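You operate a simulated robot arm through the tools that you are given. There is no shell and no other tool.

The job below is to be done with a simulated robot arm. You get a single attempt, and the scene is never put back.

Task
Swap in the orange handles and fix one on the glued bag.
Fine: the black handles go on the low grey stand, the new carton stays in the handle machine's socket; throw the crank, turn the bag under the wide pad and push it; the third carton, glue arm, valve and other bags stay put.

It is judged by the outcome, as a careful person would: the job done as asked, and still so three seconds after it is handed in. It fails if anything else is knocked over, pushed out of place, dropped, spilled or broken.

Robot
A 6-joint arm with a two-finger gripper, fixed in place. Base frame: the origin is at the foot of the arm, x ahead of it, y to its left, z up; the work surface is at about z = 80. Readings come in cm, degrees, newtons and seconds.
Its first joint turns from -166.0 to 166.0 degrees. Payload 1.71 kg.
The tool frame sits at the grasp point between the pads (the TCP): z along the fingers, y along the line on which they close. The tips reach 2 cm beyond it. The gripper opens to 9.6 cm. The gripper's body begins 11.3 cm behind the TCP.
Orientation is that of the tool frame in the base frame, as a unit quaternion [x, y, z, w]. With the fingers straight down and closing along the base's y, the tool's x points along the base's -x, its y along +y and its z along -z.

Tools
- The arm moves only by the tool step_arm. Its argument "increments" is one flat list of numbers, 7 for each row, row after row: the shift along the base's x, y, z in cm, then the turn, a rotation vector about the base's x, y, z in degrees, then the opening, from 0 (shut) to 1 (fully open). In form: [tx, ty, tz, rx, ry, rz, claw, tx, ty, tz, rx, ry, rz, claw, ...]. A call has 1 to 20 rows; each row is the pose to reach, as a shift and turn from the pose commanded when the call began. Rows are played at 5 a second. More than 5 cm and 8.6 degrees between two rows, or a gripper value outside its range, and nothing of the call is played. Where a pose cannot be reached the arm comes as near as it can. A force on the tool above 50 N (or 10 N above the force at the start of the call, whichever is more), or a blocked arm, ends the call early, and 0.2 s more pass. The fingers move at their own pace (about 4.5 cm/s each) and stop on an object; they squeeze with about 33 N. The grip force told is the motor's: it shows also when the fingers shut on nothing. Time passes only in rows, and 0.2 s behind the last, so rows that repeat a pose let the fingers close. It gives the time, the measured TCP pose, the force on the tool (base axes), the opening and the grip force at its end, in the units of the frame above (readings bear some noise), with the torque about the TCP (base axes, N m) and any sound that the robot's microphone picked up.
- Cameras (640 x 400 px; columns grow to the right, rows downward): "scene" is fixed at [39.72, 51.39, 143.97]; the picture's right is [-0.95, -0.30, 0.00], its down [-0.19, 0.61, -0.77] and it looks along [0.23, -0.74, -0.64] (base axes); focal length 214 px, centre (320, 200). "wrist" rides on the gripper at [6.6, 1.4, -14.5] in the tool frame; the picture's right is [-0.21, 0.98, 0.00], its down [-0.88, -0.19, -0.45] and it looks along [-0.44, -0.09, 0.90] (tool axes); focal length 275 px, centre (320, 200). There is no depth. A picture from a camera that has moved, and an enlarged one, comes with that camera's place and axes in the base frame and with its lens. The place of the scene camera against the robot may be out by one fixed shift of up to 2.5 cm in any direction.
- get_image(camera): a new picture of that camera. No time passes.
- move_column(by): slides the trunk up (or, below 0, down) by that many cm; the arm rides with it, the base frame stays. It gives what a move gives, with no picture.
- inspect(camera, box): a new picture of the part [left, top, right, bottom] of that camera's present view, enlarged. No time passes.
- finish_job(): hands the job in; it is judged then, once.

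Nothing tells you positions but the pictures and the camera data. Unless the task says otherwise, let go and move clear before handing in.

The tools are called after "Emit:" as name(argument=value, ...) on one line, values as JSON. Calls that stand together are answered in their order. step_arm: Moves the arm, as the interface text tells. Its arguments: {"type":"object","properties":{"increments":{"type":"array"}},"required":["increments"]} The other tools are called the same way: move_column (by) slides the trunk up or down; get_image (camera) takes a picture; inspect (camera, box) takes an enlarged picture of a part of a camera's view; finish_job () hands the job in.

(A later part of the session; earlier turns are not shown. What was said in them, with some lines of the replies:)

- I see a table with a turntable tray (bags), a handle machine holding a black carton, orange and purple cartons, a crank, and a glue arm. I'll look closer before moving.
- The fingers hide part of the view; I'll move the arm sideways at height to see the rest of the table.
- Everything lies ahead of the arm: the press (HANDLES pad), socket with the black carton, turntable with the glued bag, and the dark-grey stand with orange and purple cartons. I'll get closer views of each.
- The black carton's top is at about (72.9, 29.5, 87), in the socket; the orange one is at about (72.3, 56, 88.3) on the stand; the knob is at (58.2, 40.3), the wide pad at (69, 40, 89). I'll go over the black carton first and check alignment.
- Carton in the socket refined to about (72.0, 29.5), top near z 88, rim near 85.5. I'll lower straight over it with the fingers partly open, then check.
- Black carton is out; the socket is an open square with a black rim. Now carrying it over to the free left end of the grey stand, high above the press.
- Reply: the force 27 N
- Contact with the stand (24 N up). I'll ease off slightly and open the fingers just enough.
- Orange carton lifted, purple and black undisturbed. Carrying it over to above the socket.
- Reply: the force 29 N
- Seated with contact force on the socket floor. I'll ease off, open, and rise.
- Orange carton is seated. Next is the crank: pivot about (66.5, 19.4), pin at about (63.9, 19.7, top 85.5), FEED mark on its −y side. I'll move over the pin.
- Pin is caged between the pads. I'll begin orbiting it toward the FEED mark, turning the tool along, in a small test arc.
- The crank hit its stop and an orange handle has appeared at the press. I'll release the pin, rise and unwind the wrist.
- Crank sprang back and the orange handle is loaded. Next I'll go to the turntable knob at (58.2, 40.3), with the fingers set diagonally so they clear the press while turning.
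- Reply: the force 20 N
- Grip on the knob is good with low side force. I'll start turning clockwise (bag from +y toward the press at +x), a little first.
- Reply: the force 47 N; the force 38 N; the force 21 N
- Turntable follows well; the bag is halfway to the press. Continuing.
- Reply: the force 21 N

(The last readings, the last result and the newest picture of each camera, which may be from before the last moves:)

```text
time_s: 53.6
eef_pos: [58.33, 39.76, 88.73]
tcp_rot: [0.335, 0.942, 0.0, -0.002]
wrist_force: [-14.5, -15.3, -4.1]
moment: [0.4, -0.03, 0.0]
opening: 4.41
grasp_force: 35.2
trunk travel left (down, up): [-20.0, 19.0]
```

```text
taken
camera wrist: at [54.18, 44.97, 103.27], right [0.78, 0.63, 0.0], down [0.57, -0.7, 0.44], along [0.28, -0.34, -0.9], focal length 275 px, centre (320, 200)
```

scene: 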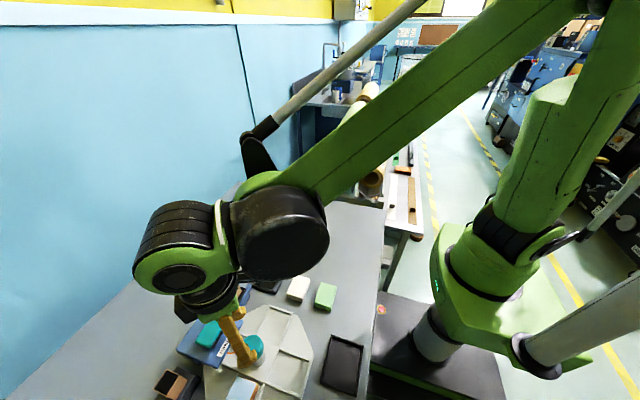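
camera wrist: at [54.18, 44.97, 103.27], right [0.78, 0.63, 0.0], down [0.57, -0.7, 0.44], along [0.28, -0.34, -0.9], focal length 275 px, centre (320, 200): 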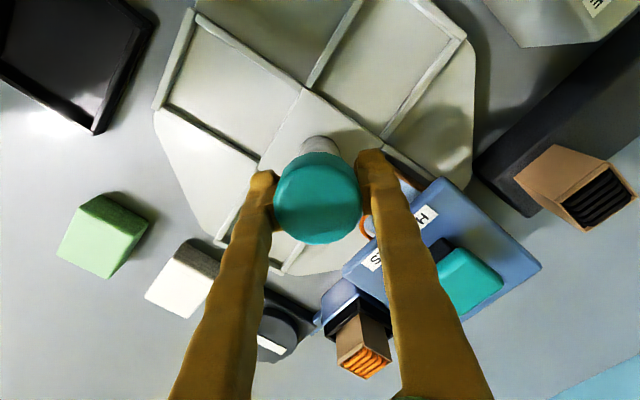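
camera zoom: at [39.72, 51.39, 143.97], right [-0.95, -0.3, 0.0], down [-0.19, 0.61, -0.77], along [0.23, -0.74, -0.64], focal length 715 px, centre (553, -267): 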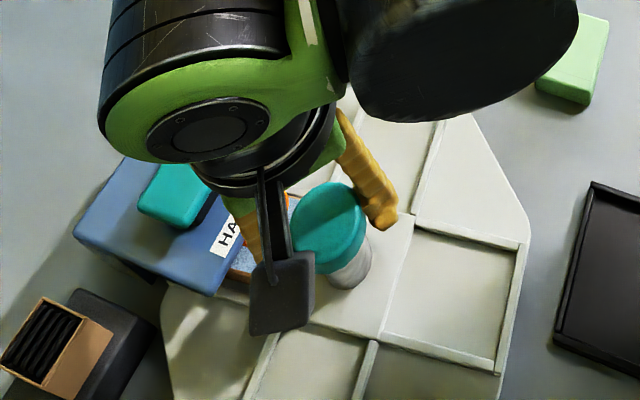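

Emit:
step_arm(increments=[-0.08, -0.1, 0, 0, 0, -3, 0.4, -0.1, -0.12, 0, 0, 0, -6, 0.4, -0.1, -0.12, 0, 0, 0, -6, 0.4])

Emit:
inspect(camera="wrist", box=[140, 0, 560, 300])

Emit:
inspect(camera="scene", box=[160, 280, 340, 400])

```text
time_s: 54.4
eef_pos: [58.33, 39.61, 88.73]
tcp_rot: [0.384, 0.923, 0.0, -0.001]
wrist_force: [-9.3, -1.7, 1.9]
moment: [0.34, 0.2, 0.02]
opening: 4.39
grasp_force: 34.8
trunk travel left (down, up): [-20.0, 19.0]
```

```text
1.33 times, centred on (350, 150) of wrist
camera zoom: at [54.7, 45.34, 103.27], right [0.84, 0.55, 0.0], down [0.49, -0.75, 0.44], along [0.24, -0.37, -0.9], focal length 367 px, centre (280, 267)
```

zoom: 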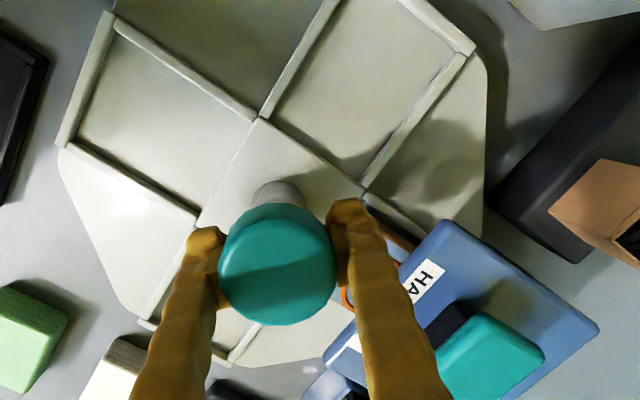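

```text
3.33 times, centred on (250, 340) of scene
camera zoom: at [39.72, 51.39, 143.97], right [-0.95, -0.3, 0.0], down [-0.19, 0.61, -0.77], along [0.23, -0.74, -0.64], focal length 715 px, centre (553, -267)
```

zoom: 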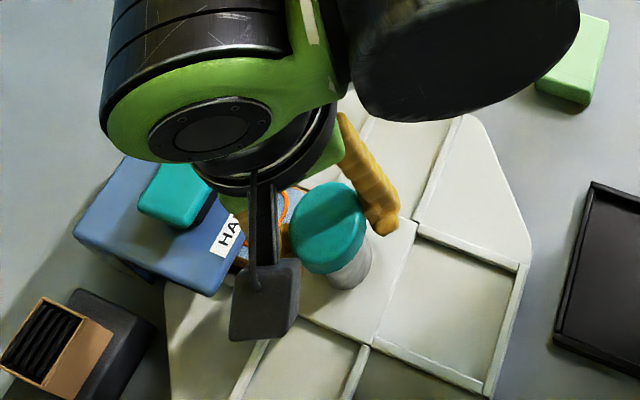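

Turned about 90°. I'll let go, rise and check the alignment of the turntable and bag under the press.

Emit:
step_arm(increments=[0, 0, 0, 0, 0, 0, 0.5, 0, 0, 0, 0, 0, 0, 0.62, 0, 0, 0, 0, 0, 0, 0.62, 0, 0, 4, 0, 0, 0, 0.62, 0, 0, 8, 0, 0, 0, 0.62, 0, 0, 12, 0, 0, 0, 0.62, -4, -3, 13, 0, 0, 0, 0.62, -8, -6, 13, 0, 0, 0, 0.62, -12, -9, 13, 0, 0, 0, 0.62, -12, -9, 13, 0, 0, 0, 0.62])

Emit:
inspect(camera="scene", box=[150, 240, 330, 400])

Emit:
get_image(camera="wrist")

```text
refused: row 7 steps farther than a row can; nothing moved
```

```text
2.50 times, centred on (240, 320) of scene
camera zoom: at [39.72, 51.39, 143.97], right [-0.95, -0.3, 0.0], down [-0.19, 0.61, -0.77], along [0.23, -0.74, -0.64], focal length 536 px, centre (520, -100)
```

zoom: 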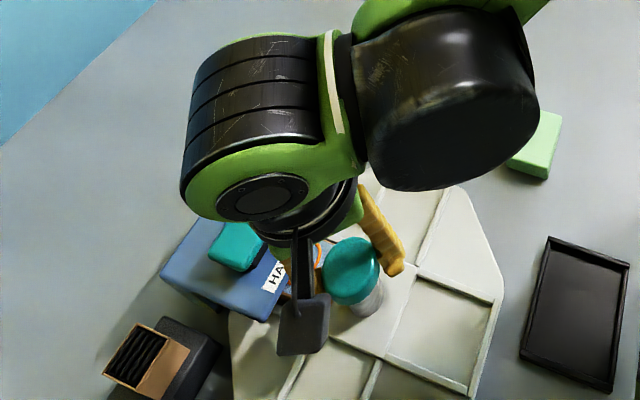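

```text
taken
camera wrist: at [54.7, 45.34, 103.27], right [0.84, 0.55, 0.0], down [0.49, -0.75, 0.44], along [0.24, -0.37, -0.9], focal length 275 px, centre (320, 200)
```

wrist: 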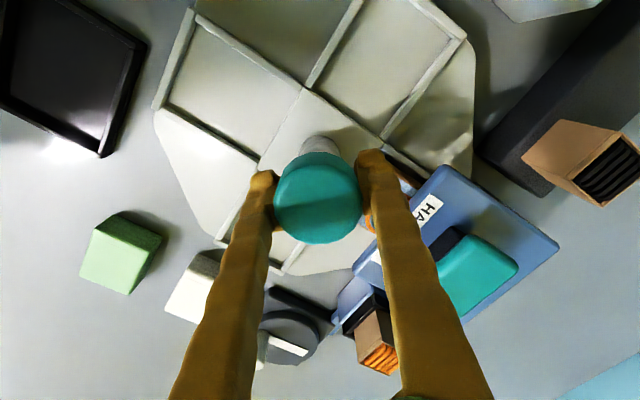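

Emit:
step_arm(increments=[0, 0, 0, 0, 0, 0, 0.5, 0, 0, 0, 0, 0, 0, 0.62, 0, 0, 0, 0, 0, 0, 0.62, 0, 0, 4, 0, 0, 0, 0.62, 0, 0, 8, 0, 0, 0, 0.62, 0, 0, 12, 0, 0, 0, 0.62, -3, -3, 13, 0, 0, 0, 0.62, -6, -6, 13, 0, 0, 0, 0.62, -9, -9, 13, 0, 0, 0, 0.62, -9, -12, 13, 0, 0, 0, 0.62, -9, -12, 13, 0, 0, 0, 0.62])

Emit:
inspect(camera="scene", box=[150, 240, 330, 400])

Emit:
get_image(camera="wrist")

```text
time_s: 56.8
eef_pos: [49.33, 27.92, 101.94]
tcp_rot: [0.382, 0.924, 0.001, -0.001]
wrist_force: [0.4, 0.7, 0.6]
moment: [0.0, -0.02, 0.03]
opening: 5.94
grasp_force: 0.1
trunk travel left (down, up): [-20.0, 19.0]
```

```text
2.50 times, centred on (240, 320) of scene
camera zoom: at [39.72, 51.39, 143.97], right [-0.95, -0.3, 0.0], down [-0.19, 0.61, -0.77], along [0.23, -0.74, -0.64], focal length 536 px, centre (520, -100)
```

zoom: 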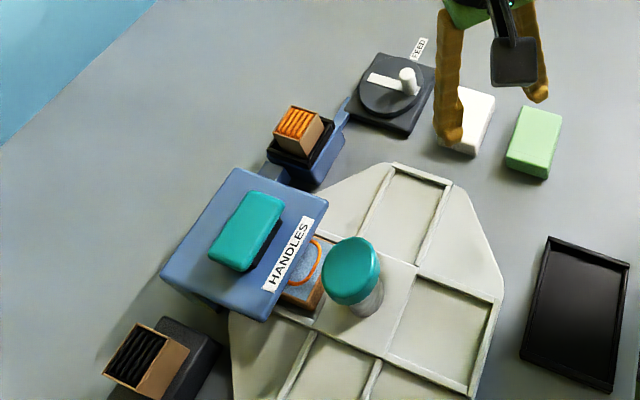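

```text
taken
camera wrist: at [45.8, 33.51, 116.34], right [0.84, 0.55, 0.0], down [0.49, -0.75, 0.44], along [0.24, -0.37, -0.9], focal length 275 px, centre (320, 200)
```

wrist: 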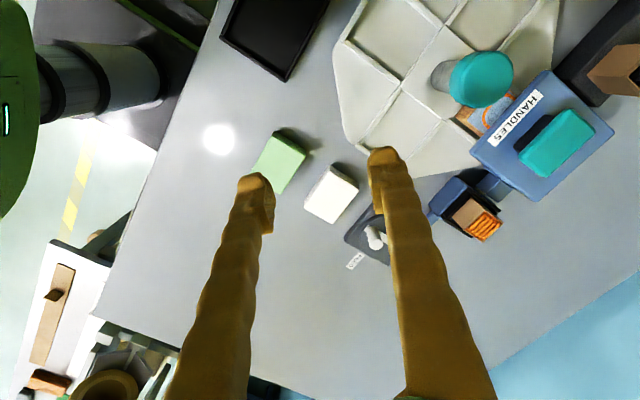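

Emit:
inspect(camera="scene", box=[185, 300, 275, 370])

Emit:
inspect(camera="wrist", box=[420, 40, 640, 240])

```text
5.71 times, centred on (230, 335) of scene
camera zoom: at [39.72, 51.39, 143.97], right [-0.95, -0.3, 0.0], down [-0.19, 0.61, -0.77], along [0.23, -0.74, -0.64], focal length 1226 px, centre (834, -571)
```

zoom: 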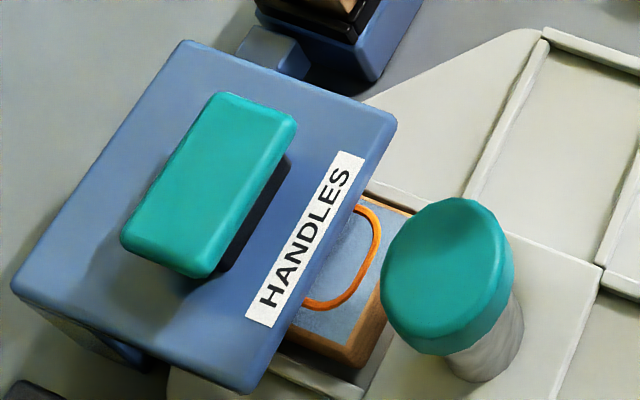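

```text
2.00 times, centred on (530, 140) of wrist
camera zoom: at [45.8, 33.51, 116.34], right [0.84, 0.55, 0.0], down [0.49, -0.75, 0.44], along [0.24, -0.37, -0.9], focal length 551 px, centre (-100, 320)
```

zoom: 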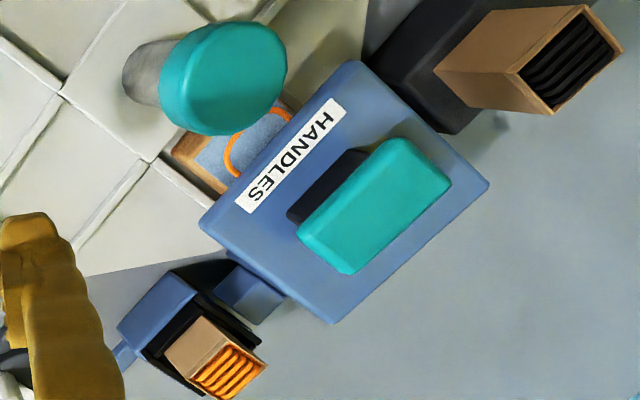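

Turntable pockets line up exactly as before, the bag lies under the press with the orange loop on it. Now over the wide pad with closed fingers.

Emit:
step_arm(increments=[3.25, 2.03, 0, 0, 0, 7.5, 0.4, 6.5, 4.06, 0, 0, 0, 15, 0.2, 9.75, 6.1, 0, 0, 0, 22.5, 0, 13, 8.1, 0, 0, 0, 30, 0, 16.25, 10.2, 0, 0, 0, 37.5, 0, 19.5, 12.2, -2, 0, 0, 45, 0, 19.5, 12.2, -4, 0, 0, 45, 0, 19.5, 12.2, -4, 0, 0, 45, 0])

Emit:
get_image(camera="wrist")

Emit:
inspect(camera="scene", box=[150, 260, 310, 390])

```text
time_s: 58.6
eef_pos: [68.72, 39.67, 97.71]
tcp_rot: [0.001, 1.0, -0.001, -0.001]
wrist_force: [-0.1, 0.7, 0.1]
moment: [-0.02, -0.02, 0.01]
opening: 0.02
grasp_force: 29.7
trunk travel left (down, up): [-20.0, 19.0]
```

```text
taken
camera wrist: at [62.32, 41.04, 112.29], right [0.21, 0.98, 0.0], down [0.88, -0.18, 0.44], along [0.43, -0.09, -0.9], focal length 275 px, centre (320, 200)
```

wrist: 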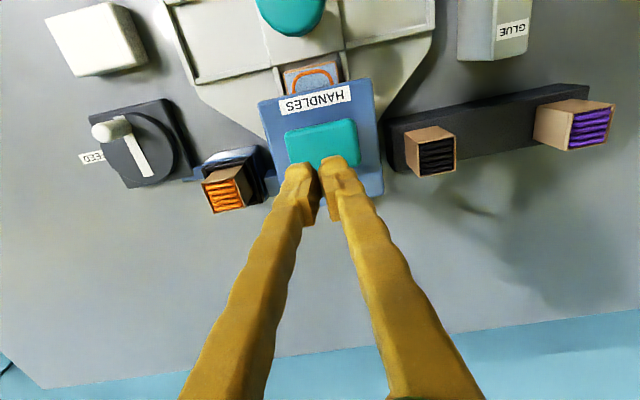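

```text
3.08 times, centred on (230, 325) of scene
camera zoom: at [39.72, 51.39, 143.97], right [-0.95, -0.3, 0.0], down [-0.19, 0.61, -0.77], along [0.23, -0.74, -0.64], focal length 660 px, centre (597, -185)
```

zoom: 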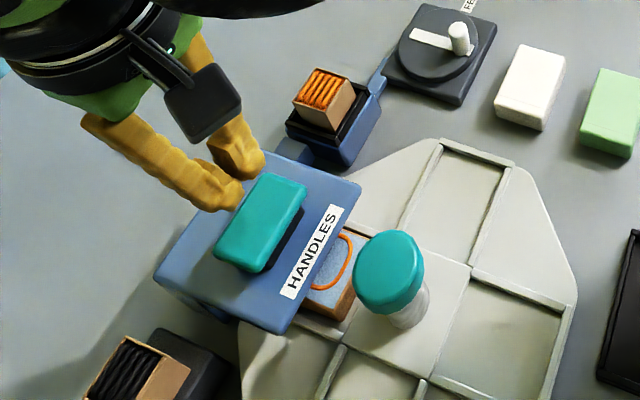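

Emit:
step_arm(increments=[-0.4, 0.35, -2, 0, 0, 0, 0, -0.4, 0.35, -4, 0, 0, 0, 0, -0.4, 0.35, -5.3, 0, 0, 0, 0, -0.4, 0.35, -5.3, 0, 0, 0, 0])

Emit:
get_image(camera="wrist")

Emit:
inspect(camera="scene", box=[150, 260, 310, 390])

```text
time_s: 59.6
eef_pos: [68.31, 40.13, 92.45]
tcp_rot: [0.0, 1.0, 0.0, -0.001]
wrist_force: [1.4, -0.8, 3.1]
moment: [0.01, -0.04, 0.02]
opening: 0.6
grasp_force: 29.1
trunk travel left (down, up): [-20.0, 19.0]
```

```text
taken
camera wrist: at [61.96, 41.56, 107.03], right [0.21, 0.98, 0.0], down [0.88, -0.19, 0.44], along [0.43, -0.09, -0.9], focal length 275 px, centre (320, 200)
```

wrist: 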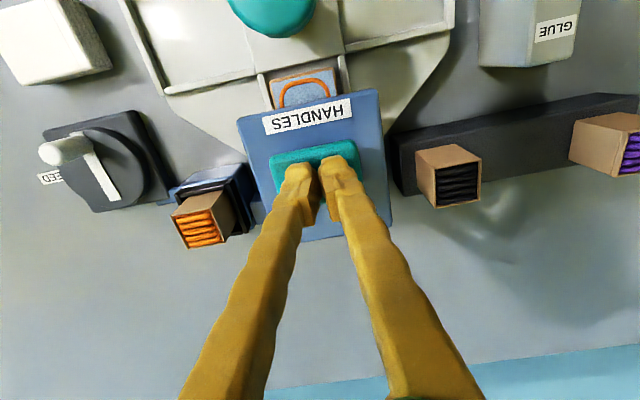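

```text
3.08 times, centred on (230, 325) of scene
camera zoom: at [39.72, 51.39, 143.97], right [-0.95, -0.3, 0.0], down [-0.19, 0.61, -0.77], along [0.23, -0.74, -0.64], focal length 660 px, centre (597, -185)
```

zoom: 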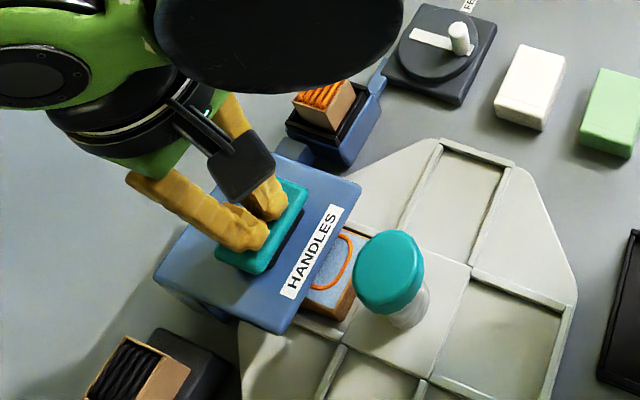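

Fingertips are just touching the pad. Pressing down gradually.

Emit:
step_arm(increments=[0, 0, -0.2, 0, 0, 0, 0, 0, 0, -0.4, 0, 0, 0, 0, 0, 0, -0.6, 0, 0, 0, 0, 0, 0, -0.6, 0, 0, 0, 0])

```text
time_s: 60.6
eef_pos: [68.4, 40.23, 91.77]
tcp_rot: [0.0, 1.0, 0.0, -0.001]
wrist_force: [2.2, -1.7, 6.3]
moment: [-0.03, -0.07, -0.04]
opening: 0.62
grasp_force: 29.2
trunk travel left (down, up): [-20.0, 19.0]
heard: click
```

Emit:
step_arm(increments=[0, 0, -0.2, 0, 0, 0, 0, 0, 0, -0.4, 0, 0, 0, 0, 0, 0, -0.5, 0, 0, 0, 0, 0, 0, -0.5, 0, 0, 0, 0])

Emit:
inspect(camera="scene", box=[150, 260, 310, 390])

```text
time_s: 61.6
eef_pos: [68.34, 40.2, 91.29]
tcp_rot: [0.0, 1.0, 0.0, 0.0]
wrist_force: [2.6, -4.9, 7.4]
moment: [-0.08, -0.05, 0.01]
opening: 0.58
grasp_force: 29.0
trunk travel left (down, up): [-20.0, 19.0]
```

```text
3.08 times, centred on (230, 325) of scene
camera zoom: at [39.72, 51.39, 143.97], right [-0.95, -0.3, 0.0], down [-0.19, 0.61, -0.77], along [0.23, -0.74, -0.64], focal length 660 px, centre (597, -185)
```

zoom: 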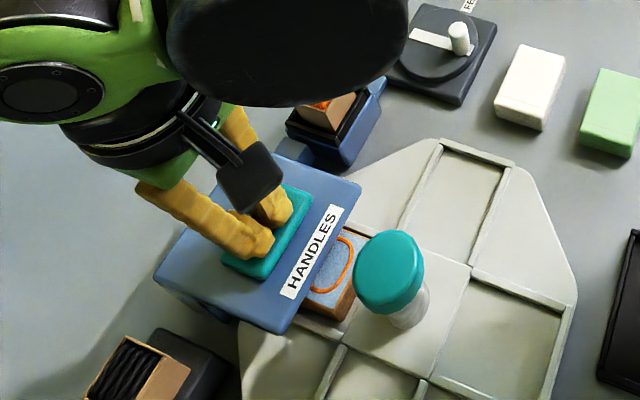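

There was a click and the loop has dropped onto the bag. I'll lift off and check.

Emit:
step_arm(increments=[0, 0, 1.5, 0, 0, 0, 0, 0, 0, 4, 0, 0, 0, 0, 0, 0, 8, 0, 0, 0, 0, -4, 0, 11, 0, 0, 0, 0.1, -8, 0, 12, 0, 0, 0, 0.2, -12, -2, 12, 0, 0, 0, 0.4, -16, -4, 12, 0, 0, 0, 0.6, -19, -8, 12, 0, 0, 0, 0.6, -19, -12, 12, 0, 0, 0, 0.6, -19, -12, 12, 0, 0, 0, 0.6])

Emit:
inspect(camera="scene", box=[185, 300, 275, 370])

Emit:
get_image(camera="scene")

Emit:
get_image(camera="wrist")

```text
time_s: 63.8
eef_pos: [49.41, 28.22, 103.39]
tcp_rot: [0.0, 1.0, 0.0, -0.001]
wrist_force: [-1.2, -0.5, -0.5]
moment: [0.05, 0.0, -0.04]
opening: 5.76
grasp_force: 0.1
trunk travel left (down, up): [-20.0, 19.0]
```

```text
5.71 times, centred on (230, 335) of scene
camera zoom: at [39.72, 51.39, 143.97], right [-0.95, -0.3, 0.0], down [-0.19, 0.61, -0.77], along [0.23, -0.74, -0.64], focal length 1226 px, centre (834, -571)
```

zoom: 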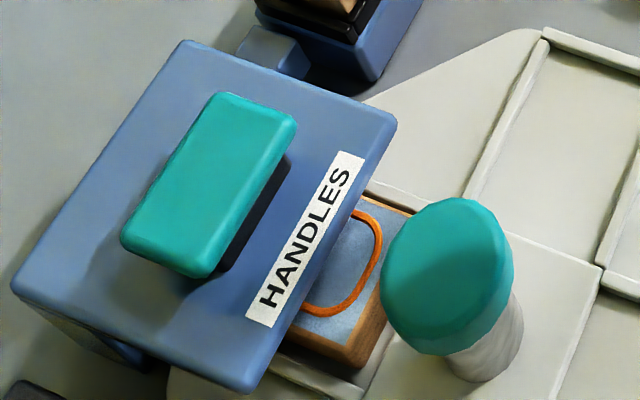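

```text
taken
```

scene: 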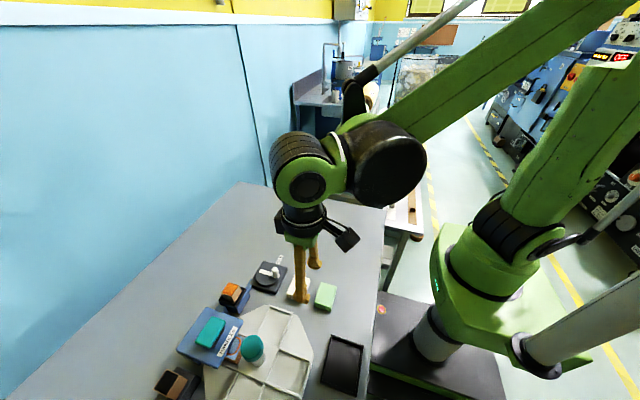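

```text
taken
camera wrist: at [42.86, 29.66, 117.92], right [0.21, 0.98, 0.0], down [0.88, -0.19, 0.44], along [0.43, -0.09, -0.9], focal length 275 px, centre (320, 200)
```

wrist: 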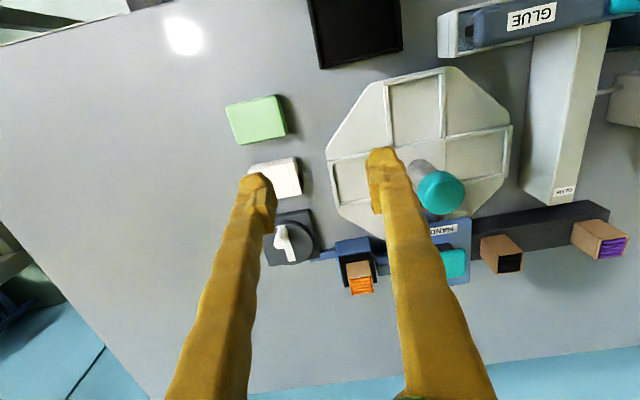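

The orange handle is now on the bag, the pad and crank are back at rest, the orange carton sits in the socket, and the black one stands on the grey stand beside the untouched purple one. The arm is clear, so I'm handing in.

Emit:
finish_job()

```text
The job is handed in.
```

The job is done and handed in: an orange handle is fixed on the glued bag.

- **Cartons:** The black handles stand on the low grey stand, next to the purple carton, which I left alone. The orange carton is in the handle machine's socket.
- **Crank:** I threw it to its stop. One orange handle was fed out under the wide pad, and the crank sprang back on its own.
- **Bag:** I turned the tray 90° by its knob, which put the glued bag under the wide pad. Pushing the pad gave a click. When the pad came back up, the orange loop stayed on the bag.

In the last pictures the other bags and the glue arm look unmoved, and nothing had fallen. The glue valve was mostly out of view by then; the arm never went near it. The arm is clear of everything.
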